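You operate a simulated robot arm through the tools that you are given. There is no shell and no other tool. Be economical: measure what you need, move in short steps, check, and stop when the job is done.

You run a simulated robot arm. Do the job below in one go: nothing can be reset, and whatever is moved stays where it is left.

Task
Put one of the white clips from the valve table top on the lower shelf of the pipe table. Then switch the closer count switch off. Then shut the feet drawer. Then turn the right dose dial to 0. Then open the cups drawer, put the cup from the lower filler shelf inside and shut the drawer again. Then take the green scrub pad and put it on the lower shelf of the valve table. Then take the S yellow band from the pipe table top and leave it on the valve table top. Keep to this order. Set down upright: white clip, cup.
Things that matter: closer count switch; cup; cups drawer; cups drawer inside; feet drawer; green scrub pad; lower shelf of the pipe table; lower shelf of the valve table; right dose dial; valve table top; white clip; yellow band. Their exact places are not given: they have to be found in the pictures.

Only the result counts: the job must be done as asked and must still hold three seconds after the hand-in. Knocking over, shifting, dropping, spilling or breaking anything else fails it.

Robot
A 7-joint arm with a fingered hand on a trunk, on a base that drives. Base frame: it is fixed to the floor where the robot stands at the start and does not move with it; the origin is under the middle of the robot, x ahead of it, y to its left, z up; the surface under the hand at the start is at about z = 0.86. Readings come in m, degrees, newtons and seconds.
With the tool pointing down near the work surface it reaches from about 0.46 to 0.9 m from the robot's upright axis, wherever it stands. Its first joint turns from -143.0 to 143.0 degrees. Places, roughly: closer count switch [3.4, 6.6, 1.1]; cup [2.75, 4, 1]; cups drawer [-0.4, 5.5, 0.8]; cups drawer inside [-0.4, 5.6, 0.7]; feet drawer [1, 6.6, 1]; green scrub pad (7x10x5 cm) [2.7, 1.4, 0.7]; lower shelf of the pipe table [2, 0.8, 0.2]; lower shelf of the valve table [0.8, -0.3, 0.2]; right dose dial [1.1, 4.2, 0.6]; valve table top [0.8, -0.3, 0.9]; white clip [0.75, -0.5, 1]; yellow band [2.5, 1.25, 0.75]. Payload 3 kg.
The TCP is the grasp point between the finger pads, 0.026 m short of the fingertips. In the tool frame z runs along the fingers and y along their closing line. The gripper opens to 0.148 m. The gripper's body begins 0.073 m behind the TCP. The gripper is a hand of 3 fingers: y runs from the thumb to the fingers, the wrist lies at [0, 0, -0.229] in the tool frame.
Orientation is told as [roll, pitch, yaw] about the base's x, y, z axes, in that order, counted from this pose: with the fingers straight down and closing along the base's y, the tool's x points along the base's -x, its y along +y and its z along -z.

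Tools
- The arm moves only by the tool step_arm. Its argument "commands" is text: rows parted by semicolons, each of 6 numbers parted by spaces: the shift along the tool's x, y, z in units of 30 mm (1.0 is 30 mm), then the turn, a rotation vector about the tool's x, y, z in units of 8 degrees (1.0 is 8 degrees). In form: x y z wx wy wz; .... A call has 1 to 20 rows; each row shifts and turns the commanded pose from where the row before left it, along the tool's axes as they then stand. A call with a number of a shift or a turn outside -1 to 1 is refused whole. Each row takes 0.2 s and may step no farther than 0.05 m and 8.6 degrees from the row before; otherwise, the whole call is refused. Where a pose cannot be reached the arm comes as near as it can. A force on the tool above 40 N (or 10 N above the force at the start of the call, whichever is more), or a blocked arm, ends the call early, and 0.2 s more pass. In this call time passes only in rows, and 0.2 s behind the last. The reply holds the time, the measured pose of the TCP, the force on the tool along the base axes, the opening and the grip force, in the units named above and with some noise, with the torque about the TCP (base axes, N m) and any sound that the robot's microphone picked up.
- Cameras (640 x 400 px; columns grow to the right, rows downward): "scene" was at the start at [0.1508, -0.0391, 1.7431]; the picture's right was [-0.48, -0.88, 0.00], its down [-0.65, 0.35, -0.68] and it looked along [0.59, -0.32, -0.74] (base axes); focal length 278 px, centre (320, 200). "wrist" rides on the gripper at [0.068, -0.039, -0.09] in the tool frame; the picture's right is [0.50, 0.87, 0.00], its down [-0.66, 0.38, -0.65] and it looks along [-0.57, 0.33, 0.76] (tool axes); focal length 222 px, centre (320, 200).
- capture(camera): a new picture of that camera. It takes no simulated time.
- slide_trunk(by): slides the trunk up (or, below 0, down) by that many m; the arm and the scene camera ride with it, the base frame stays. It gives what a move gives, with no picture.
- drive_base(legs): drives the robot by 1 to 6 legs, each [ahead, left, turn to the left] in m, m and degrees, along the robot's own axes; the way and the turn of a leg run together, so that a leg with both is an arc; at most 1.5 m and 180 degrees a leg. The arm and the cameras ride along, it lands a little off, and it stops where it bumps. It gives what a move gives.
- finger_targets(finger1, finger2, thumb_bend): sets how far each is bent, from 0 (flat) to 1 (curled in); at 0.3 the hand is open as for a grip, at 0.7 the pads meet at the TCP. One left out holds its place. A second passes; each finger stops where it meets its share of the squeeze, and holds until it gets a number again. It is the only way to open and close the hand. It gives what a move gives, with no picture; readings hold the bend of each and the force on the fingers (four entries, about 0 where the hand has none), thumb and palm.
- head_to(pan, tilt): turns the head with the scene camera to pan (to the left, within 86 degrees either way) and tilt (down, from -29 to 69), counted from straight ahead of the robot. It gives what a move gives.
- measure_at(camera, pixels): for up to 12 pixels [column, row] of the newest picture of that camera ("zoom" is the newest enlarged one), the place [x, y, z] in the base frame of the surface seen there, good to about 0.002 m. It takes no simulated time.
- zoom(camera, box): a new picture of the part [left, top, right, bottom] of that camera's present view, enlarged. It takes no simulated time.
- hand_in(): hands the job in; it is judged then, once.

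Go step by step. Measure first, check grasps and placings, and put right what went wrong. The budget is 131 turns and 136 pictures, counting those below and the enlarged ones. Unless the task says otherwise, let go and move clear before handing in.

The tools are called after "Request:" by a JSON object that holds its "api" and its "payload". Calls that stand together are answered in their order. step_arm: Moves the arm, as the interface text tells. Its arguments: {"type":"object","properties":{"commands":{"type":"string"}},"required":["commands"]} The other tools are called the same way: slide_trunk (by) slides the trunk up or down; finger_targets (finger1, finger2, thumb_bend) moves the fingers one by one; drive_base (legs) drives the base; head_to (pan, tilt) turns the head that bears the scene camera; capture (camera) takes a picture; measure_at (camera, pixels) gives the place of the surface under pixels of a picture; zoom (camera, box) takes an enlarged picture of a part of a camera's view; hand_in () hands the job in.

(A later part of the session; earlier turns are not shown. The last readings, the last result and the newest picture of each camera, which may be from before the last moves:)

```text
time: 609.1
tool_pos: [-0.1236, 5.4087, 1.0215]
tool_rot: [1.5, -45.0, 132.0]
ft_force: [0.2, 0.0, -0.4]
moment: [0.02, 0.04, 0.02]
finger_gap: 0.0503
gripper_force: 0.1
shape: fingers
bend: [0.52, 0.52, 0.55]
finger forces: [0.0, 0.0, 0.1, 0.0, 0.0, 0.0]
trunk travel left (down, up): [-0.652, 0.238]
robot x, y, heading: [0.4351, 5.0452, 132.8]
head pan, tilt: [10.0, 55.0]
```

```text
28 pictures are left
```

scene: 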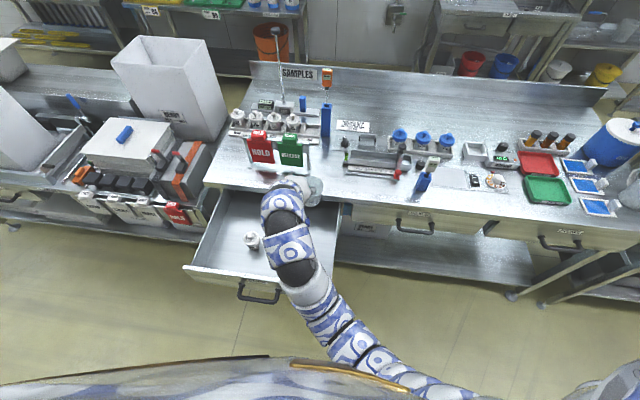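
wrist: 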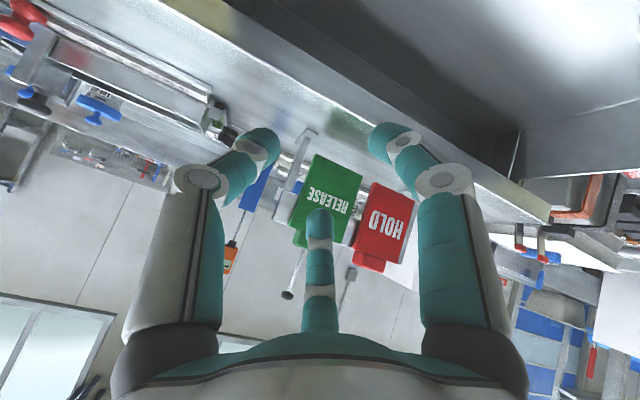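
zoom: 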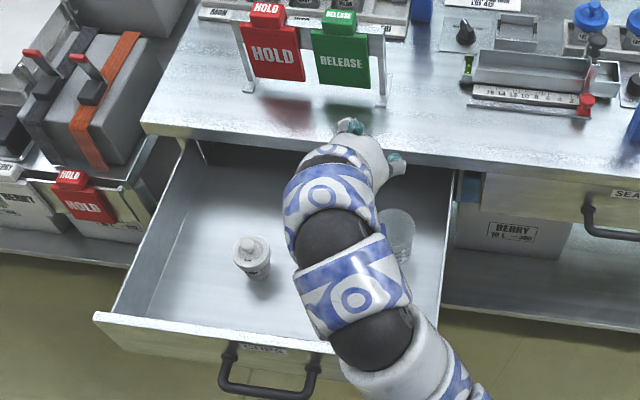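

The cup stands upright in the drawer. I back off, pinch the fingers, lower to the drawer front (right of the handle) and push it shut.

Request:
{"api": "drive_base", "payload": {"legs": [[-0.3, 0, 0]]}}

Request:
{"api": "finger_targets", "payload": {"finger1": 0.7, "finger2": 0.7, "thumb_bend": 0.7}}

Request:
{"api": "slide_trunk", "payload": {"by": -0.22}}

Request:
{"api": "drive_base", "payload": {"legs": [[0.35, 0, 0]]}}

Request:
{"api": "step_arm", "payload": {"commands": "-0.3 0 0.3 0 0 0;-0.3 0 0.3 0 0 0;-0.3 0 0.3 0 0 0;-0.3 0 0.3 0 0 0;-0.3 0 0.3 0 0 0;-0.3 0 0.3 0 0 0;-0.3 0 0.3 0 0 0"}}

Request:
{"api": "capture", "payload": {"camera": "scene"}}

```text
time: 611.2
tool_pos: [0.0836, 5.1842, 1.0216]
tool_rot: [1.6, -45.1, 132.1]
ft_force: [-0.4, -0.1, 0.3]
moment: [0.0, 0.01, 0.01]
finger_gap: 0.0502
gripper_force: 0.1
shape: fingers
bend: [0.52, 0.52, 0.55]
finger forces: [0.0, 0.1, 0.1, 0.0, 0.0, 0.0]
trunk travel left (down, up): [-0.652, 0.238]
robot x, y, heading: [0.6441, 4.8204, 133.0]
head pan, tilt: [10.0, 55.0]
```

```text
time: 612.2
tool_pos: [0.0845, 5.1846, 1.0197]
tool_rot: [1.5, -45.1, 132.1]
ft_force: [0.5, 0.6, -0.1]
moment: [0.02, -0.01, 0.01]
finger_gap: 0.0001
gripper_force: 0.0
shape: fingers
bend: [0.69, 0.69, 0.7]
finger forces: [0.0, 0.0, 0.1, 0.0, 0.0, 0.0]
trunk travel left (down, up): [-0.652, 0.238]
robot x, y, heading: [0.6437, 4.8194, 133.1]
head pan, tilt: [10.0, 55.0]
```

```text
time: 614.5
tool_pos: [0.0841, 5.1843, 0.8008]
tool_rot: [1.5, -45.1, 132.2]
ft_force: [0.1, 0.0, -0.1]
moment: [-0.03, 0.01, 0.0]
finger_gap: 0.0
gripper_force: 0.1
shape: fingers
bend: [0.69, 0.69, 0.7]
finger forces: [0.0, 0.0, 0.0, 0.0, 0.1, 0.0]
trunk travel left (down, up): [-0.432, 0.458]
robot x, y, heading: [0.6432, 4.8177, 132.7]
head pan, tilt: [10.0, 55.0]
```

```text
time: 616.8
tool_pos: [-0.1562, 5.4331, 0.7993]
tool_rot: [1.4, -45.1, 132.6]
ft_force: [-0.6, 0.3, -0.5]
moment: [-0.03, 0.0, 0.01]
finger_gap: 0.0004
gripper_force: 0.0
shape: fingers
bend: [0.69, 0.7, 0.7]
finger forces: [0.0, 0.0, 0.0, 0.0, 0.0, 0.0]
trunk travel left (down, up): [-0.432, 0.458]
robot x, y, heading: [0.4039, 5.078, 133.5]
head pan, tilt: [10.0, 55.0]
```

```text
time: 617.9
tool_pos: [-0.1937, 5.4686, 0.7996]
tool_rot: [1.5, -44.7, 132.8]
ft_force: [16.3, -12.3, 1.5]
moment: [0.03, 0.03, -0.03]
finger_gap: 0.0018
gripper_force: 11.6
shape: fingers
bend: [0.68, 0.71, 0.7]
finger forces: [0.0, 11.5, 0.1, 0.0, 11.6, 0.0]
trunk travel left (down, up): [-0.432, 0.458]
robot x, y, heading: [0.4064, 5.0721, 133.2]
head pan, tilt: [10.0, 55.0]
stopped in row 5: the force on the tool passed its limit at 53 N (the readings are from after the stop); the commanded pose is now the measured one
```

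```text
27 pictures are left
```

scene: 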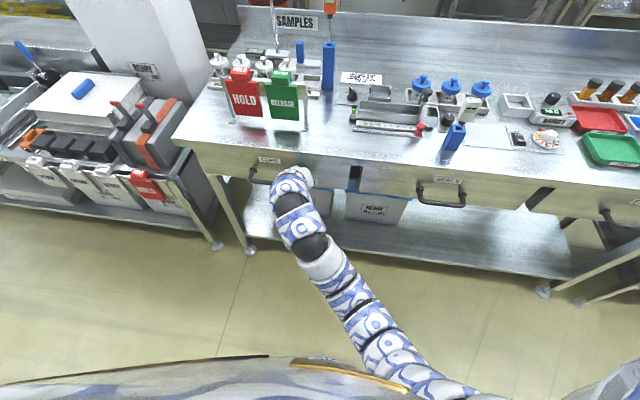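

The drawer is shut. Now the green pad: I back off, raise the trunk, and start the way back to the corridor.

Request:
{"api": "slide_trunk", "payload": {"by": 0.02}}

Request:
{"api": "drive_base", "payload": {"legs": [[-0.13, 0, 0]]}}

Request:
{"api": "slide_trunk", "payload": {"by": 0.3}}

Request:
{"api": "drive_base", "payload": {"legs": [[0, 0, 90.4], [1.45, -0.25, 0], [1.4, 0, 0], [1.4, 0, 0], [0.5, 0, 0]]}}

```text
time: 618.6
tool_pos: [-0.1942, 5.4693, 0.8193]
tool_rot: [1.5, -44.8, 132.8]
ft_force: [21.1, -18.7, -5.2]
moment: [-0.16, -0.19, -0.05]
finger_gap: 0.0019
gripper_force: 15.2
shape: fingers
bend: [0.68, 0.71, 0.7]
finger forces: [0.0, 10.5, 0.0, 0.0, 20.0, 0.0]
trunk travel left (down, up): [-0.452, 0.438]
robot x, y, heading: [0.4077, 5.0775, 133.7]
head pan, tilt: [10.0, 55.0]
```

```text
time: 619.9
tool_pos: [-0.1047, 5.3745, 0.8198]
tool_rot: [1.5, -44.8, 132.8]
ft_force: [-0.9, 0.1, -0.7]
moment: [0.02, 0.02, 0.01]
finger_gap: 0.0005
gripper_force: 0.0
shape: fingers
bend: [0.69, 0.7, 0.7]
finger forces: [0.0, 0.0, 0.1, 0.1, 0.0, 0.0]
trunk travel left (down, up): [-0.452, 0.438]
robot x, y, heading: [0.4963, 4.9771, 133.5]
head pan, tilt: [10.0, 55.0]
```

```text
time: 622.9
tool_pos: [-0.1049, 5.3748, 1.1193]
tool_rot: [1.6, -44.7, 132.8]
ft_force: [-0.2, 0.0, 0.1]
moment: [-0.01, 0.01, -0.01]
finger_gap: 0.0005
gripper_force: 0.0
shape: fingers
bend: [0.69, 0.7, 0.7]
finger forces: [0.0, 0.0, 0.0, 0.0, 0.1, 0.0]
trunk travel left (down, up): [-0.752, 0.138]
robot x, y, heading: [0.4947, 4.9774, 133.5]
head pan, tilt: [10.0, 55.0]
```

```text
time: 649.7
tool_pos: [-3.4147, 1.1868, 1.1188]
tool_rot: [1.6, -44.8, -135.5]
ft_force: [-0.7, 0.6, 0.3]
moment: [-0.01, 0.01, -0.01]
finger_gap: 0.0003
gripper_force: 0.0
shape: fingers
bend: [0.69, 0.7, 0.7]
finger forces: [0.1, 0.0, 0.0, 0.0, 0.0, 0.0]
trunk travel left (down, up): [-0.752, 0.138]
robot x, y, heading: [-3.0389, 1.7995, -134.9]
head pan, tilt: [10.0, 55.0]
```

On track (t=-0.96, n=-3.40). Next part around the cart and along the wall.

Request:
{"api": "drive_base", "payload": {"legs": [[0.98, -0.87, -1.3], [0, 0, 90], [0, -1.3, 0], [1.2, 0, 0], [1.2, 0, 0], [1.2, 0, 0]]}}

```text
time: 683.2
tool_pos: [-2.123, -2.0827, 1.1191]
tool_rot: [1.5, -44.8, -45.6]
ft_force: [-1.2, 0.1, 0.2]
moment: [-0.01, 0.02, 0.01]
finger_gap: 0.0007
gripper_force: 0.0
shape: fingers
bend: [0.69, 0.7, 0.7]
finger forces: [0.0, 0.0, 0.0, 0.0, 0.0, 0.1]
trunk travel left (down, up): [-0.752, 0.138]
robot x, y, heading: [-2.731, -1.7021, -45.2]
head pan, tilt: [10.0, 55.0]
```

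Good. Final leg: up the corridor to the pipe table's far end, face it, point the hand down and look.

Request:
{"api": "drive_base", "payload": {"legs": [[0, 0, 88.6], [1.2, -0.15, 0], [1.3, 0, 0], [1.3, 0, 0], [1.3, 0, 0], [0.9, 0, 0]]}}

Request:
{"api": "drive_base", "payload": {"legs": [[0, 0, -90]]}}

Request:
{"api": "slide_trunk", "payload": {"by": 0.13}}

Request:
{"api": "step_arm", "payload": {"commands": "0.7 0 0.7 0 0 0;0.7 0 0.7 0 0 0;0.7 0 0.7 0 0 0;0.7 0 0.7 0 0 0;0.7 0 0.7 0 0 0;0.7 0 0.7 0 0 0;0.7 0 0.7 0 0 0;0 0 0 0 0.9375 0;0 0 0 0 0.9375 0;0 0 0 0 0.9375 0;0 0 0 0 0.9375 0;0 0 0 0 0.9375 0;0 0 0 0 0.9375 0"}}

Request:
{"api": "finger_targets", "payload": {"finger1": 0.3, "finger2": 0.3, "thumb_bend": 0.3}}

Request:
{"api": "head_to", "payload": {"pan": 0, "tilt": 45}}

Request:
{"api": "capture", "payload": {"camera": "scene"}}

```text
time: 710.0
tool_pos: [1.021, 2.3128, 1.1183]
tool_rot: [1.3, -44.9, 50.5]
ft_force: [0.9, 0.8, -0.3]
moment: [-0.01, -0.03, -0.02]
finger_gap: 0.0001
gripper_force: 0.0
shape: fingers
bend: [0.69, 0.7, 0.7]
finger forces: [0.1, 0.0, 0.0, 0.0, 0.1, 0.0]
trunk travel left (down, up): [-0.752, 0.138]
robot x, y, heading: [0.7056, 1.6631, 51.1]
head pan, tilt: [10.0, 55.0]
stopped in leg 5: the robot was blocked; the commanded pose is now the measured one
```

```text
time: 713.5
tool_pos: [1.3973, 1.5225, 1.1184]
tool_rot: [1.3, -44.9, -24.7]
ft_force: [-0.1, -1.2, 0.7]
moment: [-0.07, 0.01, -0.04]
finger_gap: 0.0001
gripper_force: 0.1
shape: fingers
bend: [0.69, 0.7, 0.7]
finger forces: [0.0, 0.0, 0.0, 0.0, 0.1, 0.0]
trunk travel left (down, up): [-0.752, 0.138]
robot x, y, heading: [0.6882, 1.66, -24.2]
head pan, tilt: [10.0, 55.0]
stopped in leg 1: the robot was blocked; the commanded pose is now the measured one
```

```text
time: 715.1
tool_pos: [1.3953, 1.52, 1.2493]
tool_rot: [1.4, -44.8, -24.8]
ft_force: [-0.1, 0.0, 0.3]
moment: [0.01, -0.03, 0.01]
finger_gap: 0.0005
gripper_force: 0.0
shape: fingers
bend: [0.69, 0.7, 0.7]
finger forces: [0.0, 0.0, 0.0, 0.0, 0.0, 0.0]
trunk travel left (down, up): [-0.882, 0.008]
robot x, y, heading: [0.6919, 1.6573, -24.0]
head pan, tilt: [10.0, 55.0]
```

```text
time: 717.9
tool_pos: [1.3962, 1.5236, 1.0409]
tool_rot: [1.0, 0.3, -23.7]
ft_force: [0.0, 0.1, -0.4]
moment: [-0.01, 0.01, 0.01]
finger_gap: 0.0004
gripper_force: 0.1
shape: fingers
bend: [0.69, 0.7, 0.7]
finger forces: [0.0, 0.0, 0.0, 0.0, 0.0, 0.0]
trunk travel left (down, up): [-0.882, 0.008]
robot x, y, heading: [0.6916, 1.6593, -24.2]
head pan, tilt: [10.0, 55.0]
```

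```text
time: 718.9
tool_pos: [1.3965, 1.5241, 1.041]
tool_rot: [0.9, 0.1, -23.8]
ft_force: [-0.3, 0.2, -0.1]
moment: [0.01, 0.0, -0.02]
finger_gap: 0.1268
gripper_force: 0.1
shape: fingers
bend: [0.3, 0.3, 0.3]
finger forces: [0.0, 0.0, 0.0, 0.0, 0.1, 0.0]
trunk travel left (down, up): [-0.882, 0.008]
robot x, y, heading: [0.6881, 1.6607, -24.1]
head pan, tilt: [10.0, 55.0]
```

```text
time: 719.6
tool_pos: [1.3954, 1.5236, 1.0419]
tool_rot: [0.9, 0.1, -23.8]
ft_force: [-0.4, -0.7, 0.3]
moment: [0.0, 0.0, -0.02]
finger_gap: 0.1267
gripper_force: 0.1
shape: fingers
bend: [0.3, 0.3, 0.3]
finger forces: [0.1, 0.0, 0.0, 0.1, 0.0, 0.0]
trunk travel left (down, up): [-0.882, 0.008]
robot x, y, heading: [0.6924, 1.6591, -24.1]
head pan, tilt: [0.0, 45.0]
```

```text
26 pictures are left
```

scene: 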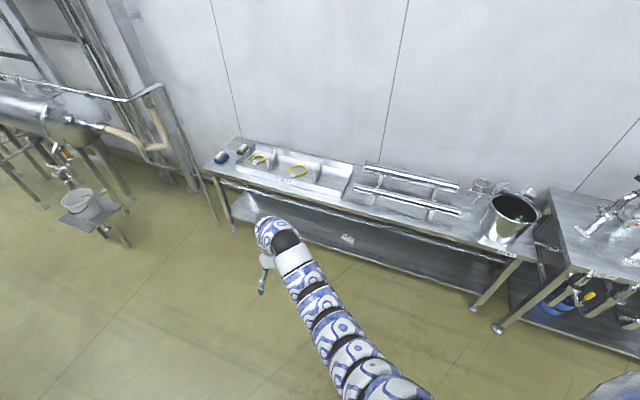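

The base bumped the tray's leg at the line (heading drift), but the way toward the table is free. I zoom on the pads and tray and measure.

Request:
{"api": "zoom", "payload": {"camera": "scene", "box": [200, 120, 360, 220]}}

Request:
{"api": "measure_at", "payload": {"camera": "zoom", "pixels": [[165, 120], [180, 105], [155, 135], [172, 130], [85, 148], [235, 145], [225, 165], [395, 205], [375, 230], [150, 160], [330, 160], [470, 190]]}}

```text
4.00 times, centred on (280, 170) of scene
```

zoom: 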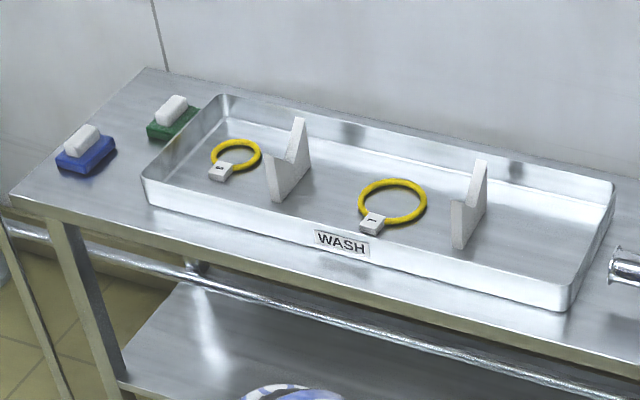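

```text
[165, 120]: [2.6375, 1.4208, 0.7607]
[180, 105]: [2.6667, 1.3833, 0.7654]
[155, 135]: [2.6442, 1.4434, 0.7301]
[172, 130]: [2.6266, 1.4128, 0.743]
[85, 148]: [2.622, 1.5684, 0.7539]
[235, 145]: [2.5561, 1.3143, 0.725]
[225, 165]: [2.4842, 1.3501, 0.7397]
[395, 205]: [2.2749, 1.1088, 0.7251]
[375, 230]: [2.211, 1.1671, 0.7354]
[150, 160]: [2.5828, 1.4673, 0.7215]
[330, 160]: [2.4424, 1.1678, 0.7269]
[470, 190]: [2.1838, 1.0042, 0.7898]
```

The green pad is at (2.655,1.405), with a white grip ridge on top along the depth direction; the S band seems the left, smaller one. I move off the leg, align with the table and bring the hand above the pad.

Request:
{"api": "drive_base", "payload": {"legs": [[0.3, 0.1, 0], [0, 0, -22.3], [0.15, 0.876, 0], [0.375, 0, 0]]}}

Request:
{"api": "capture", "payload": {"camera": "wrist"}}

Request:
{"api": "zoom", "payload": {"camera": "scene", "box": [220, 150, 420, 275]}}

```text
time: 720.6
tool_pos: [1.4162, 1.563, 1.0395]
tool_rot: [0.9, 0.2, -20.8]
ft_force: [-0.1, 0.3, 0.0]
moment: [-0.03, 0.01, 0.01]
finger_gap: 0.1267
gripper_force: 0.0
shape: fingers
bend: [0.3, 0.3, 0.3]
finger forces: [0.0, 0.0, 0.0, 0.0, 0.0, 0.0]
trunk travel left (down, up): [-0.882, 0.008]
robot x, y, heading: [0.6989, 1.6603, -21.3]
head pan, tilt: [0.0, 45.0]
stopped in leg 1: the robot was blocked; the commanded pose is now the measured one
```

```text
24 pictures are left
```

wrist: 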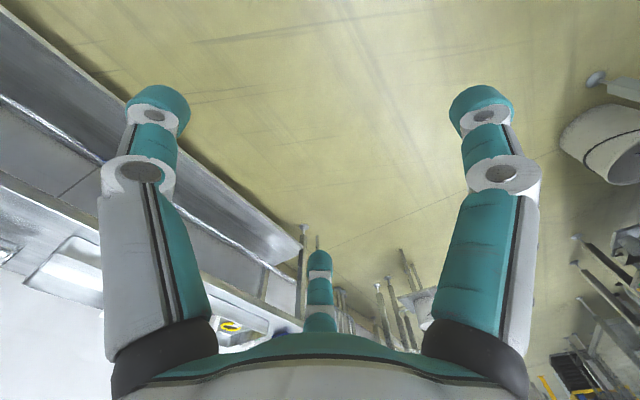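

```text
3.20 times, centred on (320, 212) of scene
```

zoom: 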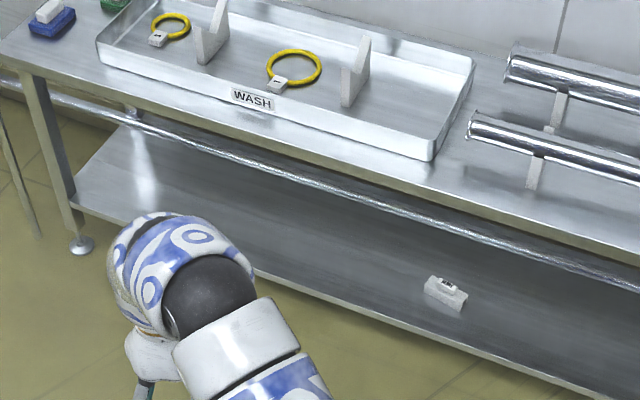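

Still touching on the left side. I move directly away from the line (toward the tables) first.

Request:
{"api": "drive_base", "payload": {"legs": [[0.05, -0.12, 0], [0.27, -0.15, 0]]}}

```text
time: 723.6
tool_pos: [1.6125, 1.1875, 1.0398]
tool_rot: [1.0, 0.1, -20.9]
ft_force: [0.4, -0.1, -0.2]
moment: [-0.02, 0.01, 0.01]
finger_gap: 0.1266
gripper_force: 0.1
shape: fingers
bend: [0.3, 0.3, 0.3]
finger forces: [0.1, 0.0, 0.1, 0.0, 0.0, 0.0]
trunk travel left (down, up): [-0.882, 0.008]
robot x, y, heading: [0.8988, 1.2884, -21.5]
head pan, tilt: [0.0, 45.0]
```

Free. Now turn to face the table and go to the pad.

Request:
{"api": "drive_base", "payload": {"legs": [[0, 0, -24.9], [0.1, 0.6, 0], [0.1, 0.59, 0], [0.15, 0, 0]]}}

Request:
{"api": "capture", "payload": {"camera": "wrist"}}

Request:
{"api": "capture", "payload": {"camera": "scene"}}

```text
time: 732.2
tool_pos: [2.6021, 1.4572, 1.0397]
tool_rot: [1.1, 0.3, -46.2]
ft_force: [0.3, 0.2, -0.1]
moment: [0.03, 0.01, 0.01]
finger_gap: 0.1265
gripper_force: 0.0
shape: fingers
bend: [0.3, 0.3, 0.3]
finger forces: [0.0, 0.0, 0.1, 0.0, 0.1, 0.1]
trunk travel left (down, up): [-0.882, 0.008]
robot x, y, heading: [2.0062, 1.8493, -46.4]
head pan, tilt: [0.0, 45.0]
```

```text
22 pictures are left
```

wrist: 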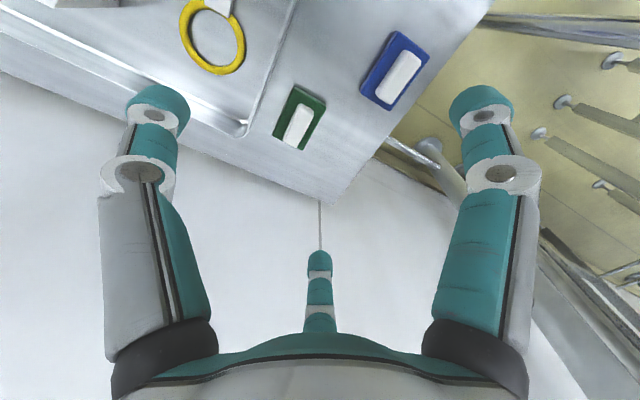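

```text
21 pictures are left
```

scene: 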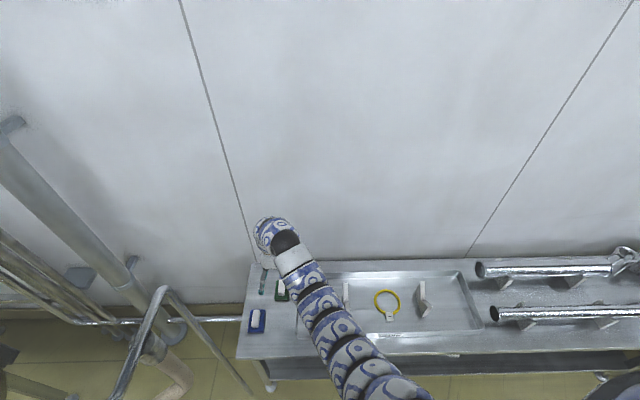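

The green pad with white ridge is at wrist (298,120). I measure its corners, and the S band ring at (215,40).

Request:
{"api": "measure_at", "payload": {"camera": "wrist", "pixels": [[298, 90], [322, 103], [276, 133], [300, 146], [303, 108], [311, 112], [286, 138], [295, 143], [298, 125], [250, 120], [215, 70], [225, 10]]}}

Request:
{"api": "zoom", "payload": {"camera": "wrist", "box": [150, 0, 350, 160]}}

```text
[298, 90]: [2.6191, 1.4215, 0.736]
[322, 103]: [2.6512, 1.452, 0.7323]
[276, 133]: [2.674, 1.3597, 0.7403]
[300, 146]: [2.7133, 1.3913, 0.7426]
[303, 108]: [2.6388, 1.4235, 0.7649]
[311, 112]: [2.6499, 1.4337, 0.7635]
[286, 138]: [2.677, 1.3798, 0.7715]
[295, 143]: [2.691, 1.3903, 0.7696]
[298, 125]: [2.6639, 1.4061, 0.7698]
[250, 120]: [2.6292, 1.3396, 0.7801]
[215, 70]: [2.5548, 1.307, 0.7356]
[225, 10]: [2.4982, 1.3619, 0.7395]
```

```text
2.50 times, centred on (250, 80) of wrist
```

zoom: 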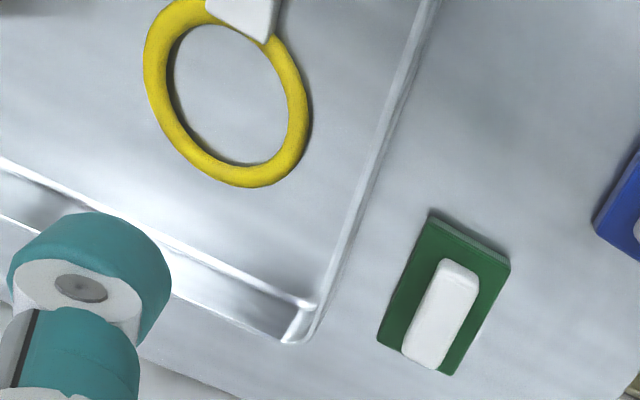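

Ridge centre (2.664,1.406), top z 0.77, ~2.3 cm wide. I half close, move above it and lower with the trunk so that the fingertips straddle the ridge.

Request:
{"api": "finger_targets", "payload": {"finger1": 0.46, "finger2": 0.46, "thumb_bend": 0.46}}

Request:
{"api": "step_arm", "payload": {"commands": "-0.89 0.11 0 0 0 0.33;-0.89 0.11 0 0 0 0;-0.89 0.11 0 0 0 0"}}

Request:
{"api": "slide_trunk", "payload": {"by": -0.255}}

Request:
{"api": "capture", "payload": {"camera": "wrist"}}

```text
time: 733.2
tool_pos: [2.6021, 1.4571, 1.0415]
tool_rot: [1.0, 0.2, -46.3]
ft_force: [-0.6, -0.8, -0.6]
moment: [-0.01, -0.02, -0.02]
finger_gap: 0.0758
gripper_force: 0.1
shape: fingers
bend: [0.46, 0.46, 0.46]
finger forces: [0.1, 0.0, 0.1, 0.0, 0.0, 0.0]
trunk travel left (down, up): [-0.882, 0.008]
robot x, y, heading: [2.0006, 1.8543, -46.7]
head pan, tilt: [0.0, 45.0]
```

```text
time: 734.0
tool_pos: [2.6655, 1.4052, 1.0399]
tool_rot: [1.0, 0.2, -48.9]
ft_force: [1.0, 0.1, -1.6]
moment: [0.0, 0.05, 0.02]
finger_gap: 0.0755
gripper_force: 0.0
shape: fingers
bend: [0.46, 0.46, 0.46]
finger forces: [0.0, 0.0, 0.1, 0.1, 0.0, 0.1]
trunk travel left (down, up): [-0.882, 0.008]
robot x, y, heading: [2.0012, 1.8525, -46.4]
head pan, tilt: [0.0, 45.0]
```

```text
time: 736.6
tool_pos: [2.6625, 1.4042, 0.7847]
tool_rot: [1.0, 0.2, -48.9]
ft_force: [0.0, 0.1, -0.4]
moment: [-0.01, 0.03, -0.02]
finger_gap: 0.0758
gripper_force: 0.1
shape: fingers
bend: [0.46, 0.46, 0.46]
finger forces: [0.0, 0.1, 0.0, 0.0, 0.1, 0.0]
trunk travel left (down, up): [-0.627, 0.263]
robot x, y, heading: [1.9994, 1.849, -46.6]
head pan, tilt: [0.0, 45.0]
```

```text
19 pictures are left
```

wrist: 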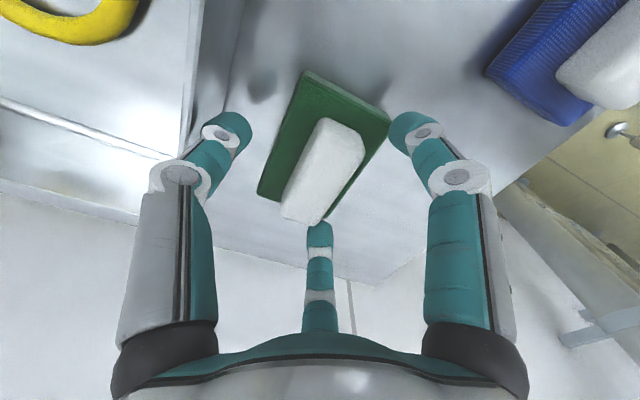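

Perfectly placed over the ridge. I lower 7 mm, grip, lift, and carry it in front of the valve table, lowering to view its lower shelf.

Request:
{"api": "slide_trunk", "payload": {"by": -0.006}}

Request:
{"api": "finger_targets", "payload": {"finger1": 0.76, "finger2": 0.76, "thumb_bend": 0.76}}

Request:
{"api": "slide_trunk", "payload": {"by": 0.26}}

Request:
{"api": "drive_base", "payload": {"legs": [[-0.46, 0, 0], [0, -1.2, 0], [0, -1.2, 0]]}}

Request:
{"api": "slide_trunk", "payload": {"by": -0.4}}

Request:
{"api": "slide_trunk", "payload": {"by": -0.25}}

Request:
{"api": "head_to", "payload": {"pan": -8, "tilt": 32}}

Request:
{"api": "capture", "payload": {"camera": "scene"}}

```text
time: 737.2
tool_pos: [2.6628, 1.4055, 0.7804]
tool_rot: [1.0, 0.2, -48.9]
ft_force: [0.2, -0.8, -0.3]
moment: [-0.02, -0.01, 0.01]
finger_gap: 0.0755
gripper_force: 0.1
shape: fingers
bend: [0.46, 0.46, 0.46]
finger forces: [0.1, 0.0, 0.0, 0.1, 0.0, 0.0]
trunk travel left (down, up): [-0.621, 0.269]
robot x, y, heading: [1.9961, 1.8535, -46.4]
head pan, tilt: [0.0, 45.0]
```

```text
time: 738.2
tool_pos: [2.6617, 1.4051, 0.7795]
tool_rot: [1.0, 0.2, -48.9]
ft_force: [0.0, -0.1, -0.4]
moment: [-0.02, 0.01, 0.0]
finger_gap: 0.0275
gripper_force: 18.5
shape: fingers
bend: [0.63, 0.63, 0.64]
finger forces: [9.1, 9.0, 0.0, 0.0, 18.2, 0.1]
trunk travel left (down, up): [-0.621, 0.269]
robot x, y, heading: [1.9975, 1.8534, -46.7]
head pan, tilt: [0.0, 45.0]
```

```text
time: 740.9
tool_pos: [2.6635, 1.4047, 1.0393]
tool_rot: [1.0, 0.2, -48.8]
ft_force: [0.1, 0.3, -0.3]
moment: [0.0, 0.02, -0.01]
finger_gap: 0.0274
gripper_force: 18.3
shape: fingers
bend: [0.63, 0.63, 0.64]
finger forces: [9.1, 9.1, 0.1, 0.0, 18.3, 0.0]
trunk travel left (down, up): [-0.881, 0.009]
robot x, y, heading: [1.9966, 1.8537, -46.4]
head pan, tilt: [0.0, 45.0]
```

```text
time: 754.9
tool_pos: [0.5662, 0.1217, 1.0391]
tool_rot: [1.0, 0.2, -50.0]
ft_force: [-0.5, 0.5, -0.5]
moment: [0.02, 0.01, -0.02]
finger_gap: 0.0272
gripper_force: 18.4
shape: fingers
bend: [0.63, 0.63, 0.64]
finger forces: [9.1, 9.2, 0.1, 0.0, 18.3, 0.1]
trunk travel left (down, up): [-0.881, 0.009]
robot x, y, heading: [-0.0916, 0.5816, -47.5]
head pan, tilt: [0.0, 45.0]
```

```text
time: 758.8
tool_pos: [0.566, 0.1218, 0.6393]
tool_rot: [1.0, 0.2, -50.0]
ft_force: [0.7, -0.4, 0.1]
moment: [-0.04, -0.04, -0.02]
finger_gap: 0.0276
gripper_force: 17.8
shape: fingers
bend: [0.63, 0.63, 0.64]
finger forces: [9.2, 9.2, 0.0, 0.0, 18.3, 0.1]
trunk travel left (down, up): [-0.481, 0.409]
robot x, y, heading: [-0.0886, 0.5811, -47.6]
head pan, tilt: [0.0, 45.0]
```

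```text
time: 761.3
tool_pos: [0.5655, 0.1223, 0.3896]
tool_rot: [1.0, 0.3, -50.1]
ft_force: [0.6, 0.3, -0.3]
moment: [0.05, -0.01, 0.01]
finger_gap: 0.0273
gripper_force: 18.3
shape: fingers
bend: [0.63, 0.63, 0.64]
finger forces: [9.1, 9.2, 0.1, 0.0, 18.4, 0.0]
trunk travel left (down, up): [-0.231, 0.659]
robot x, y, heading: [-0.0877, 0.5813, -47.5]
head pan, tilt: [0.0, 45.0]
```

```text
time: 762.1
tool_pos: [0.5657, 0.1209, 0.3893]
tool_rot: [1.0, 0.2, -50.0]
ft_force: [0.6, 0.1, -1.1]
moment: [-0.02, -0.01, 0.02]
finger_gap: 0.0273
gripper_force: 18.3
shape: fingers
bend: [0.63, 0.63, 0.64]
finger forces: [9.1, 9.3, 0.0, 0.0, 18.3, 0.0]
trunk travel left (down, up): [-0.231, 0.659]
robot x, y, heading: [-0.0868, 0.5817, -47.8]
head pan, tilt: [-8.0, 32.0]
```

```text
18 pictures are left
```

scene: 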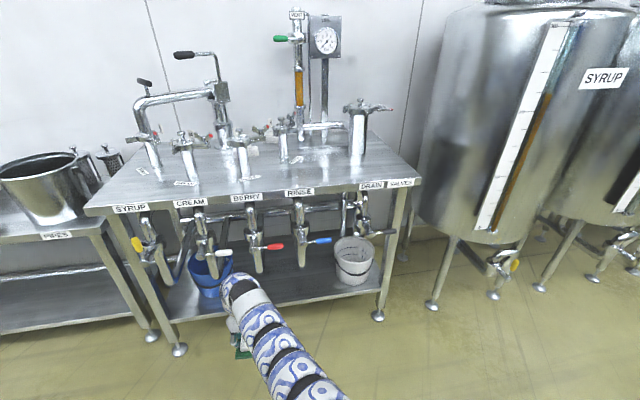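

The pad is held. On the lower shelf there is a free strip between the blue and the white bucket around (290,280). I measure shelf, buckets and the hanging valves.

Request:
{"api": "measure_at", "payload": {"camera": "scene", "pixels": [[320, 296], [280, 306], [310, 275], [335, 280], [260, 275], [257, 268], [300, 262], [275, 246], [321, 240], [350, 285], [218, 292], [268, 300]]}}

Request:
{"api": "zoom", "payload": {"camera": "scene", "box": [180, 180, 400, 330]}}

```text
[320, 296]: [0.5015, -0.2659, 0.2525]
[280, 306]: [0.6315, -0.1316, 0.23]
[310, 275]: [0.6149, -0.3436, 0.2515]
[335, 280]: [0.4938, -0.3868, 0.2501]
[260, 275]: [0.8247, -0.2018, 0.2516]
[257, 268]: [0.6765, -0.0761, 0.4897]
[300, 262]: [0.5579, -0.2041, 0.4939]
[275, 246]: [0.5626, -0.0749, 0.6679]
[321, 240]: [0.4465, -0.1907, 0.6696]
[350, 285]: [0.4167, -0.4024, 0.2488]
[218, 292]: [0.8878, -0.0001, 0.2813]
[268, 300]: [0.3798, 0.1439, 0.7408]
```

```text
2.67 times, centred on (290, 255) of scene
```

zoom: 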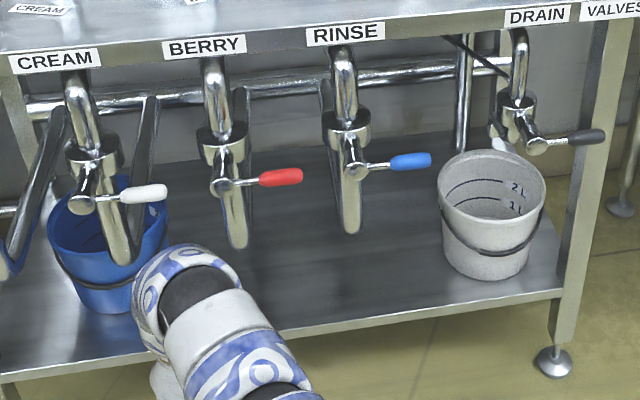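

Shelf z 0.2515, front edge n≈0.535; RINSE spout t≈0.26, its lever tip t≈0.19 at z 0.67; white bucket left of t≈0.09. I aim for t≈0.125, n≈0.585 and enter low.

Request:
{"api": "drive_base", "payload": {"legs": [[0, -0.365, 1.0]]}}

Request:
{"api": "slide_trunk", "payload": {"by": -0.062}}

Request:
{"api": "drive_base", "payload": {"legs": [[0.2, 0, 0]]}}

Request:
{"api": "capture", "payload": {"camera": "wrist"}}

Request:
{"api": "capture", "payload": {"camera": "scene"}}

```text
time: 764.4
tool_pos: [0.3091, -0.1104, 0.3895]
tool_rot: [1.0, 0.2, -48.8]
ft_force: [-0.3, -0.5, -0.7]
moment: [0.0, 0.01, 0.0]
finger_gap: 0.0274
gripper_force: 18.2
shape: fingers
bend: [0.63, 0.63, 0.64]
finger forces: [9.1, 9.2, 0.1, 0.0, 18.3, 0.1]
trunk travel left (down, up): [-0.231, 0.659]
robot x, y, heading: [-0.3509, 0.3348, -46.5]
head pan, tilt: [-8.0, 32.0]
```

```text
time: 765.4
tool_pos: [0.3112, -0.1103, 0.3278]
tool_rot: [1.1, 0.2, -48.8]
ft_force: [1.3, 0.6, -0.9]
moment: [-0.01, 0.02, -0.02]
finger_gap: 0.0274
gripper_force: 18.4
shape: fingers
bend: [0.63, 0.63, 0.64]
finger forces: [9.0, 9.2, 0.0, 0.0, 18.3, 0.0]
trunk travel left (down, up): [-0.169, 0.721]
robot x, y, heading: [-0.3553, 0.3349, -46.2]
head pan, tilt: [-8.0, 32.0]
```

```text
time: 767.0
tool_pos: [0.4444, -0.2531, 0.3278]
tool_rot: [1.0, 0.3, -48.9]
ft_force: [0.3, 0.5, -0.5]
moment: [0.0, 0.01, 0.03]
finger_gap: 0.0272
gripper_force: 18.2
shape: fingers
bend: [0.63, 0.63, 0.64]
finger forces: [9.1, 9.2, 0.1, 0.0, 18.4, 0.0]
trunk travel left (down, up): [-0.169, 0.721]
robot x, y, heading: [-0.2207, 0.1896, -46.7]
head pan, tilt: [-8.0, 32.0]
```

```text
16 pictures are left
```

wrist: 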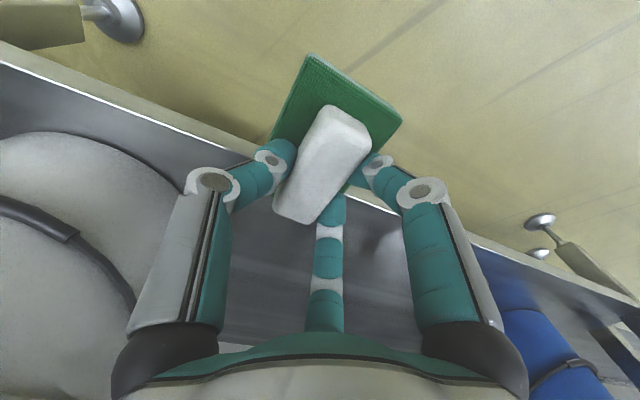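

```text
15 pictures are left
```

scene: 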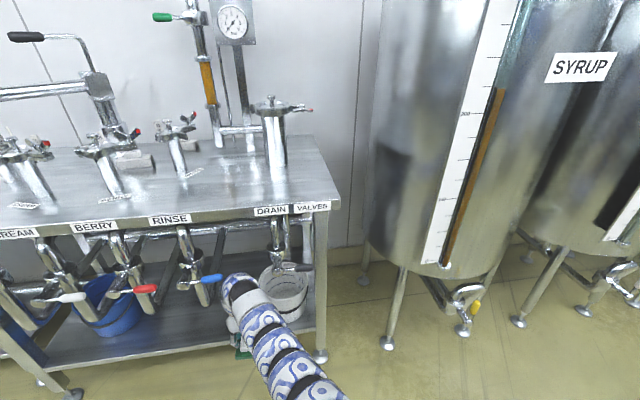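

I check how close the white bucket is to the thumb before the last few cm.

Request:
{"api": "measure_at", "payload": {"camera": "wrist", "pixels": [[170, 165], [185, 185], [120, 140], [60, 135], [70, 240], [130, 280], [30, 200], [450, 220], [250, 170]]}}

Request:
{"api": "measure_at", "payload": {"camera": "scene", "pixels": [[262, 275], [270, 268], [300, 270], [222, 278], [212, 283], [205, 300], [265, 310]]}}

```text
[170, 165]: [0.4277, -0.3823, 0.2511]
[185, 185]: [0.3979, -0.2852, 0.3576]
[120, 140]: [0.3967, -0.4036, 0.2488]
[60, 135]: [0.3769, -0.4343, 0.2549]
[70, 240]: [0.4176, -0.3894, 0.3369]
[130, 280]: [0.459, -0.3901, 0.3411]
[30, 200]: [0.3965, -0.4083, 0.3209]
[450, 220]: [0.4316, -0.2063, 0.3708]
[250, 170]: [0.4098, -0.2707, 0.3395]
```

```text
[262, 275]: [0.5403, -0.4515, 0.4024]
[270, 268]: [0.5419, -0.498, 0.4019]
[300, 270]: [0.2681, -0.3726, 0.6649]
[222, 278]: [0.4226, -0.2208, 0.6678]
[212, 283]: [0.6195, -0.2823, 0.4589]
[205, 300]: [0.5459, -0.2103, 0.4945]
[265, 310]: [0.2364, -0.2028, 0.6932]
```

Bucket clearance is fine at a shallower depth. I shift right 2 cm, lower 1.2 cm, go ahead 6.5 cm, set the pad down and verify before leaving.

Request:
{"api": "drive_base", "payload": {"legs": [[0, -0.018, 0]]}}

Request:
{"api": "slide_trunk", "payload": {"by": -0.011}}

Request:
{"api": "drive_base", "payload": {"legs": [[0.068, 0, 0]]}}

Request:
{"api": "step_arm", "payload": {"commands": "0 0 0.1 0 0 0;0 0 0.1 0 0 0;0 0 0.1 0 0 0"}}

Request:
{"api": "capture", "payload": {"camera": "wrist"}}

```text
time: 767.8
tool_pos: [0.4317, -0.2671, 0.3267]
tool_rot: [1.0, 0.2, -48.8]
ft_force: [-1.0, -0.3, -0.4]
moment: [0.03, -0.01, -0.03]
finger_gap: 0.0273
gripper_force: 18.4
shape: fingers
bend: [0.63, 0.63, 0.64]
finger forces: [9.1, 9.2, 0.0, 0.1, 18.3, 0.1]
trunk travel left (down, up): [-0.169, 0.721]
robot x, y, heading: [-0.2301, 0.1821, -46.6]
head pan, tilt: [-8.0, 32.0]
```

```text
time: 768.4
tool_pos: [0.4317, -0.2666, 0.3158]
tool_rot: [1.0, 0.2, -48.8]
ft_force: [0.3, 0.8, -1.5]
moment: [0.02, 0.03, -0.02]
finger_gap: 0.0273
gripper_force: 17.9
shape: fingers
bend: [0.63, 0.63, 0.64]
finger forces: [9.2, 9.2, 0.0, 0.0, 18.2, 0.1]
trunk travel left (down, up): [-0.158, 0.732]
robot x, y, heading: [-0.2317, 0.1836, -46.3]
head pan, tilt: [-8.0, 32.0]
```

```text
time: 769.4
tool_pos: [0.4778, -0.3171, 0.3169]
tool_rot: [0.9, 0.1, -49.0]
ft_force: [0.6, 0.8, 0.3]
moment: [0.02, 0.02, 0.02]
finger_gap: 0.0275
gripper_force: 18.4
shape: fingers
bend: [0.63, 0.63, 0.64]
finger forces: [9.1, 9.1, 0.1, 0.0, 18.2, 0.1]
trunk travel left (down, up): [-0.158, 0.732]
robot x, y, heading: [-0.1867, 0.1339, -46.7]
head pan, tilt: [-8.0, 32.0]
```

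```text
time: 770.2
tool_pos: [0.479, -0.3159, 0.3081]
tool_rot: [0.9, 0.2, -48.8]
ft_force: [0.6, -0.4, 1.0]
moment: [-0.04, 0.13, 0.02]
finger_gap: 0.027
gripper_force: 19.7
shape: fingers
bend: [0.63, 0.63, 0.65]
finger forces: [9.6, 9.5, 0.1, 0.0, 19.2, 0.0]
trunk travel left (down, up): [-0.158, 0.732]
robot x, y, heading: [-0.1878, 0.1272, -46.4]
head pan, tilt: [-8.0, 32.0]
```

```text
14 pictures are left
```

wrist: 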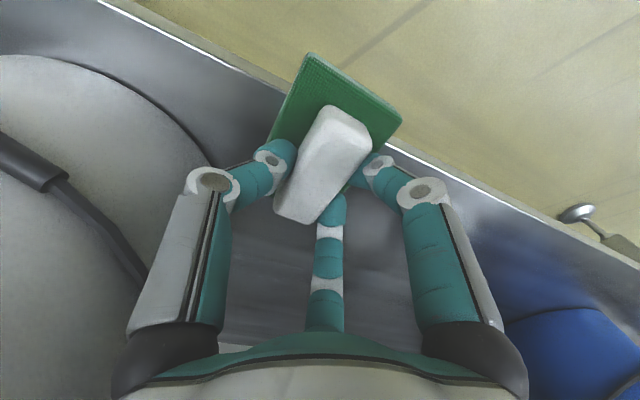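

The pad overhangs the edge somewhat; I lift 4 mm, push it 2.3 cm further in and 1 cm left, set it down, release and slide the hand straight back out along the ridge.

Request:
{"api": "step_arm", "payload": {"commands": "0 0 -0.15 0 0 0;-0.4 0.17 0 0 0 0;-0.4 0.17 0 0 0 0;0 0 0.15 0 0 0;0 0 0.07 0 0 0"}}

Request:
{"api": "finger_targets", "payload": {"finger1": 0.46, "finger2": 0.46, "thumb_bend": 0.46}}

Request:
{"api": "step_arm", "payload": {"commands": "0 0 -0.2 0 0 0"}}

Request:
{"api": "drive_base", "payload": {"legs": [[-0.15, -0.005, 0], [-0.25, 0, 0]]}}

Request:
{"api": "zoom", "payload": {"camera": "scene", "box": [180, 160, 400, 310]}}

```text
time: 771.4
tool_pos: [0.5013, -0.328, 0.3068]
tool_rot: [1.0, 0.0, -48.9]
ft_force: [0.4, -1.1, 12.5]
moment: [-0.05, 0.05, 0.02]
finger_gap: 0.0267
gripper_force: 20.5
shape: fingers
bend: [0.63, 0.63, 0.66]
finger forces: [10.4, 10.4, 0.0, 0.1, 20.7, 0.0]
trunk travel left (down, up): [-0.158, 0.732]
robot x, y, heading: [-0.1888, 0.1275, -46.6]
head pan, tilt: [-8.0, 32.0]
```

```text
time: 772.4
tool_pos: [0.5005, -0.3276, 0.3048]
tool_rot: [1.0, 0.2, -48.9]
ft_force: [0.0, -0.1, 0.6]
moment: [-0.01, 0.01, 0.02]
finger_gap: 0.0753
gripper_force: 0.0
shape: fingers
bend: [0.46, 0.46, 0.46]
finger forces: [0.1, 0.1, 0.0, 0.0, 0.0, 0.0]
trunk travel left (down, up): [-0.158, 0.732]
robot x, y, heading: [-0.185, 0.1278, -46.8]
head pan, tilt: [-8.0, 32.0]
```

```text
time: 772.8
tool_pos: [0.5033, -0.3277, 0.3106]
tool_rot: [0.9, 0.2, -48.8]
ft_force: [0.5, -0.4, 0.0]
moment: [0.03, 0.01, -0.01]
finger_gap: 0.0754
gripper_force: 0.0
shape: fingers
bend: [0.46, 0.46, 0.46]
finger forces: [0.0, 0.1, 0.0, 0.0, 0.1, 0.0]
trunk travel left (down, up): [-0.158, 0.732]
robot x, y, heading: [-0.1866, 0.1294, -46.7]
head pan, tilt: [-8.0, 32.0]
```

```text
time: 775.6
tool_pos: [0.223, -0.0397, 0.3106]
tool_rot: [0.9, 0.2, -48.8]
ft_force: [-1.2, 0.0, 0.2]
moment: [0.01, 0.01, -0.03]
finger_gap: 0.075
gripper_force: 0.1
shape: fingers
bend: [0.46, 0.46, 0.46]
finger forces: [0.0, 0.1, 0.0, 0.0, 0.0, 0.0]
trunk travel left (down, up): [-0.158, 0.732]
robot x, y, heading: [-0.4645, 0.4178, -47.0]
head pan, tilt: [-8.0, 32.0]
```

```text
2.67 times, centred on (290, 235) of scene
```

zoom: 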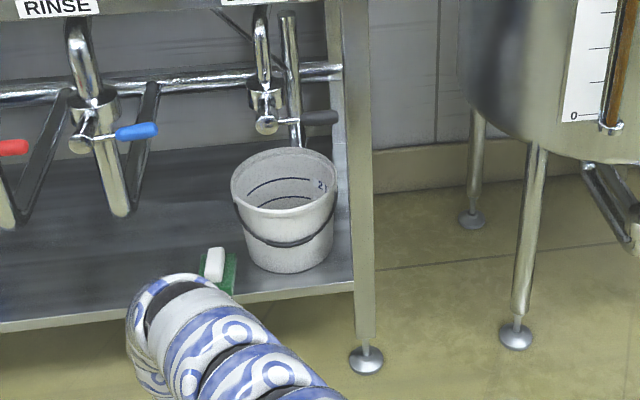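

The pad lies on the lower shelf and the bucket is untouched. Last item, the S band: I raise the trunk, drive back to the tray and look from above.

Request:
{"api": "slide_trunk", "payload": {"by": 0.4}}

Request:
{"api": "slide_trunk", "payload": {"by": 0.33}}

Request:
{"api": "drive_base", "payload": {"legs": [[0.04, 1.3, 0.6], [0, 1.3, 0], [0.5, 0, 0]]}}

Request:
{"api": "capture", "payload": {"camera": "wrist"}}

Request:
{"api": "zoom", "payload": {"camera": "wrist", "box": [200, 20, 440, 220]}}

```text
time: 779.4
tool_pos: [0.2234, -0.0409, 0.7094]
tool_rot: [1.0, 0.1, -48.8]
ft_force: [0.9, 0.1, 0.3]
moment: [0.01, 0.02, -0.01]
finger_gap: 0.0753
gripper_force: 0.1
shape: fingers
bend: [0.46, 0.46, 0.46]
finger forces: [0.0, 0.0, 0.1, 0.1, 0.0, 0.0]
trunk travel left (down, up): [-0.558, 0.332]
robot x, y, heading: [-0.4645, 0.4189, -46.5]
head pan, tilt: [-8.0, 32.0]
```

```text
time: 782.6
tool_pos: [0.2233, -0.0404, 1.0404]
tool_rot: [1.0, 0.3, -48.8]
ft_force: [-0.4, -0.8, -0.4]
moment: [-0.02, 0.01, 0.0]
finger_gap: 0.0752
gripper_force: 0.1
shape: fingers
bend: [0.46, 0.46, 0.46]
finger forces: [0.1, 0.0, 0.1, 0.1, 0.0, 0.1]
trunk travel left (down, up): [-0.888, 0.002]
robot x, y, heading: [-0.4612, 0.4151, -46.6]
head pan, tilt: [-8.0, 32.0]
```

```text
time: 797.8
tool_pos: [2.4673, 1.4222, 1.0404]
tool_rot: [1.1, 0.2, -47.4]
ft_force: [-0.2, -0.6, 0.3]
moment: [0.01, 0.01, 0.0]
finger_gap: 0.0754
gripper_force: 0.1
shape: fingers
bend: [0.46, 0.46, 0.46]
finger forces: [0.0, 0.0, 0.0, 0.1, 0.0, 0.1]
trunk travel left (down, up): [-0.888, 0.002]
robot x, y, heading: [1.7697, 1.8652, -45.1]
head pan, tilt: [-8.0, 32.0]
```

```text
12 pictures are left
```

wrist: 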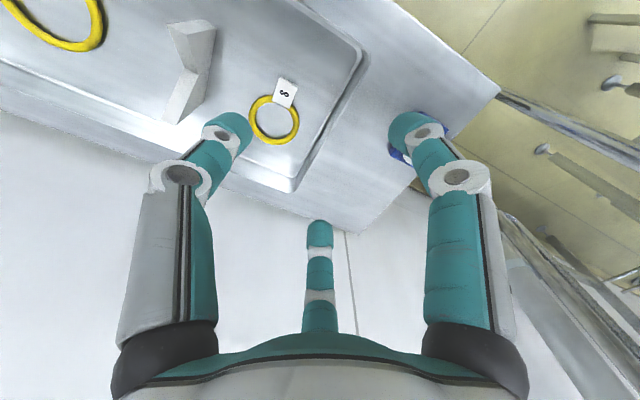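

```text
2.00 times, centred on (320, 120) of wrist
```

zoom: 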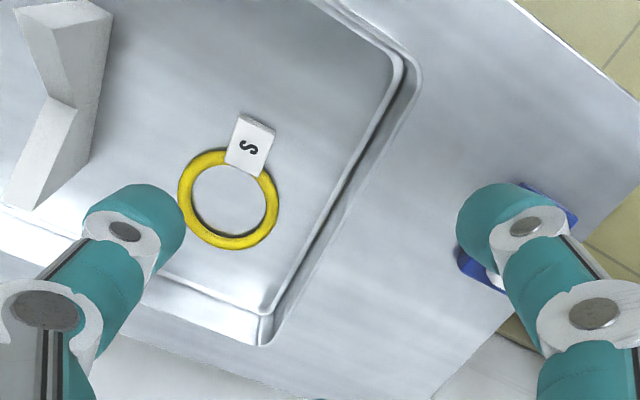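

It is the S band (tag reads S). I measure ring and tag.

Request:
{"api": "measure_at", "payload": {"camera": "zoom", "pixels": [[251, 146], [244, 118], [272, 130], [230, 162], [257, 174], [185, 195], [273, 205], [230, 242], [210, 158], [230, 200], [300, 290], [75, 130]]}}

```text
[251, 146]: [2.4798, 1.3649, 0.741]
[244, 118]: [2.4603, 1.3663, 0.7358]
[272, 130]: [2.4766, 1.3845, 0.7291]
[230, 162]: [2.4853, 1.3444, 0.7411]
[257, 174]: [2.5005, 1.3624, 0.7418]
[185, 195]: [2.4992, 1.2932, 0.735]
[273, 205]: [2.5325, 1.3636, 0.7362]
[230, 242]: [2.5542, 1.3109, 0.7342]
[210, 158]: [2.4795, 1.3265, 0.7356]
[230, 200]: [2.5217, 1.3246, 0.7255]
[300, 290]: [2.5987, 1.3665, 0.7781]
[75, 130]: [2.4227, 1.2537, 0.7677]
```

Ring centre (2.520,1.325), tube radius 3.8 cm; I'll pinch the tube at its left-most point (2.5475,1.3512) with the thumb inside. I drive 0.1 m closer, narrow the fingers, lower most of the way and check.

Request:
{"api": "finger_targets", "payload": {"finger1": 0.56, "finger2": 0.56, "thumb_bend": 0.56}}

Request:
{"api": "drive_base", "payload": {"legs": [[0.1, 0, 0]]}}

Request:
{"api": "step_arm", "payload": {"commands": "-0.22 0.23 0 0 0 0"}}

Request:
{"api": "slide_trunk", "payload": {"by": -0.22}}

Request:
{"api": "capture", "payload": {"camera": "wrist"}}

```text
time: 798.8
tool_pos: [2.467, 1.4232, 1.0401]
tool_rot: [1.0, 0.2, -47.3]
ft_force: [0.6, -0.1, 0.9]
moment: [0.01, -0.02, -0.03]
finger_gap: 0.0429
gripper_force: 0.1
shape: fingers
bend: [0.56, 0.56, 0.56]
finger forces: [0.0, 0.0, 0.0, 0.0, 0.0, 0.0]
trunk travel left (down, up): [-0.888, 0.002]
robot x, y, heading: [1.7694, 1.8617, -44.7]
head pan, tilt: [-8.0, 32.0]
```

```text
time: 800.0
tool_pos: [2.5388, 1.3522, 1.0392]
tool_rot: [1.0, 0.3, -47.4]
ft_force: [1.1, 0.1, -0.7]
moment: [0.05, 0.03, 0.0]
finger_gap: 0.043
gripper_force: 0.0
shape: fingers
bend: [0.56, 0.56, 0.56]
finger forces: [0.0, 0.1, 0.0, 0.0, 0.0, 0.1]
trunk travel left (down, up): [-0.888, 0.002]
robot x, y, heading: [1.8372, 1.7939, -44.9]
head pan, tilt: [-8.0, 32.0]
```

```text
time: 800.4
tool_pos: [2.538, 1.3518, 1.0404]
tool_rot: [0.9, 0.1, -47.5]
ft_force: [-0.1, 0.4, 0.1]
moment: [0.0, -0.01, -0.02]
finger_gap: 0.0432
gripper_force: 0.0
shape: fingers
bend: [0.56, 0.56, 0.56]
finger forces: [0.0, 0.0, 0.1, 0.1, 0.1, 0.0]
out of reach, approached as far as the arm can: row 1
trunk travel left (down, up): [-0.888, 0.002]
robot x, y, heading: [1.8385, 1.7947, -45.3]
head pan, tilt: [-8.0, 32.0]
```

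```text
time: 802.7
tool_pos: [2.5384, 1.3527, 0.8207]
tool_rot: [1.0, 0.3, -47.4]
ft_force: [0.0, -0.1, 0.3]
moment: [0.02, 0.0, 0.04]
finger_gap: 0.043
gripper_force: 0.0
shape: fingers
bend: [0.56, 0.56, 0.56]
finger forces: [0.1, 0.0, 0.0, 0.0, 0.0, 0.0]
trunk travel left (down, up): [-0.668, 0.222]
robot x, y, heading: [1.8391, 1.7966, -45.6]
head pan, tilt: [-8.0, 32.0]
```

```text
10 pictures are left
```

wrist: 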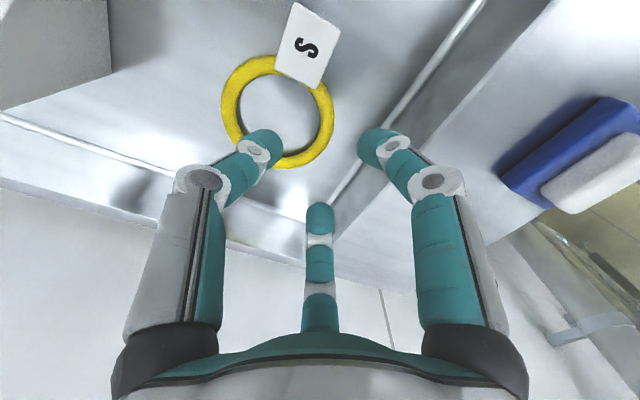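

Fingers straddle the tube's side nearly right; the arm was just at a reach limit. I descend most of the rest, retrying the small shift lower down.

Request:
{"api": "step_arm", "payload": {"commands": "0 0 0.5 0 0 0;-0.1 0.1 0.5 0 0 0;0 0 0.5 0 0 0"}}

Request:
{"api": "capture", "payload": {"camera": "wrist"}}

Request:
{"api": "measure_at", "payload": {"camera": "wrist", "pixels": [[325, 130], [310, 155], [330, 110], [250, 85], [285, 165], [235, 110], [300, 160], [275, 115]]}}

```text
time: 803.5
tool_pos: [2.5346, 1.3528, 0.8089]
tool_rot: [1.0, 0.1, -47.4]
ft_force: [-0.2, -0.1, 0.3]
moment: [0.0, -0.03, 0.02]
finger_gap: 0.0432
gripper_force: 0.1
shape: fingers
bend: [0.56, 0.56, 0.56]
finger forces: [0.0, 0.0, 0.1, 0.1, 0.0, 0.0]
out of reach, approached as far as the arm can: row 1, 2, 3
trunk travel left (down, up): [-0.668, 0.222]
robot x, y, heading: [1.8392, 1.7915, -45.3]
head pan, tilt: [-8.0, 32.0]
```

```text
9 pictures are left
```

wrist: 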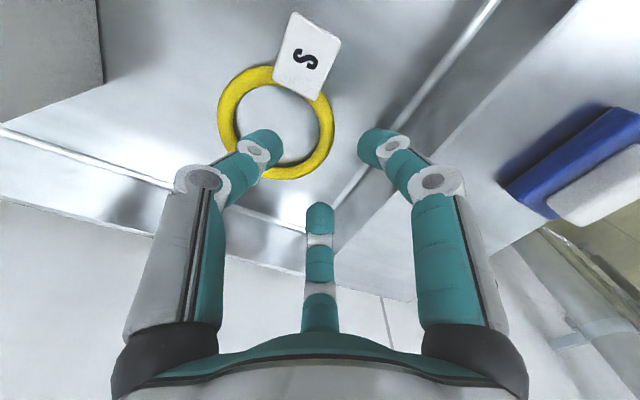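

```text
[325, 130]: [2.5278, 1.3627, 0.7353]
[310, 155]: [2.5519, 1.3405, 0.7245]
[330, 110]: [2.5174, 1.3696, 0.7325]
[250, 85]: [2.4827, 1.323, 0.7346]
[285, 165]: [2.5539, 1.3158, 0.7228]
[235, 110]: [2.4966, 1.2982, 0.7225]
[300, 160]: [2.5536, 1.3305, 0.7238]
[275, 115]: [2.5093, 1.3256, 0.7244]
```

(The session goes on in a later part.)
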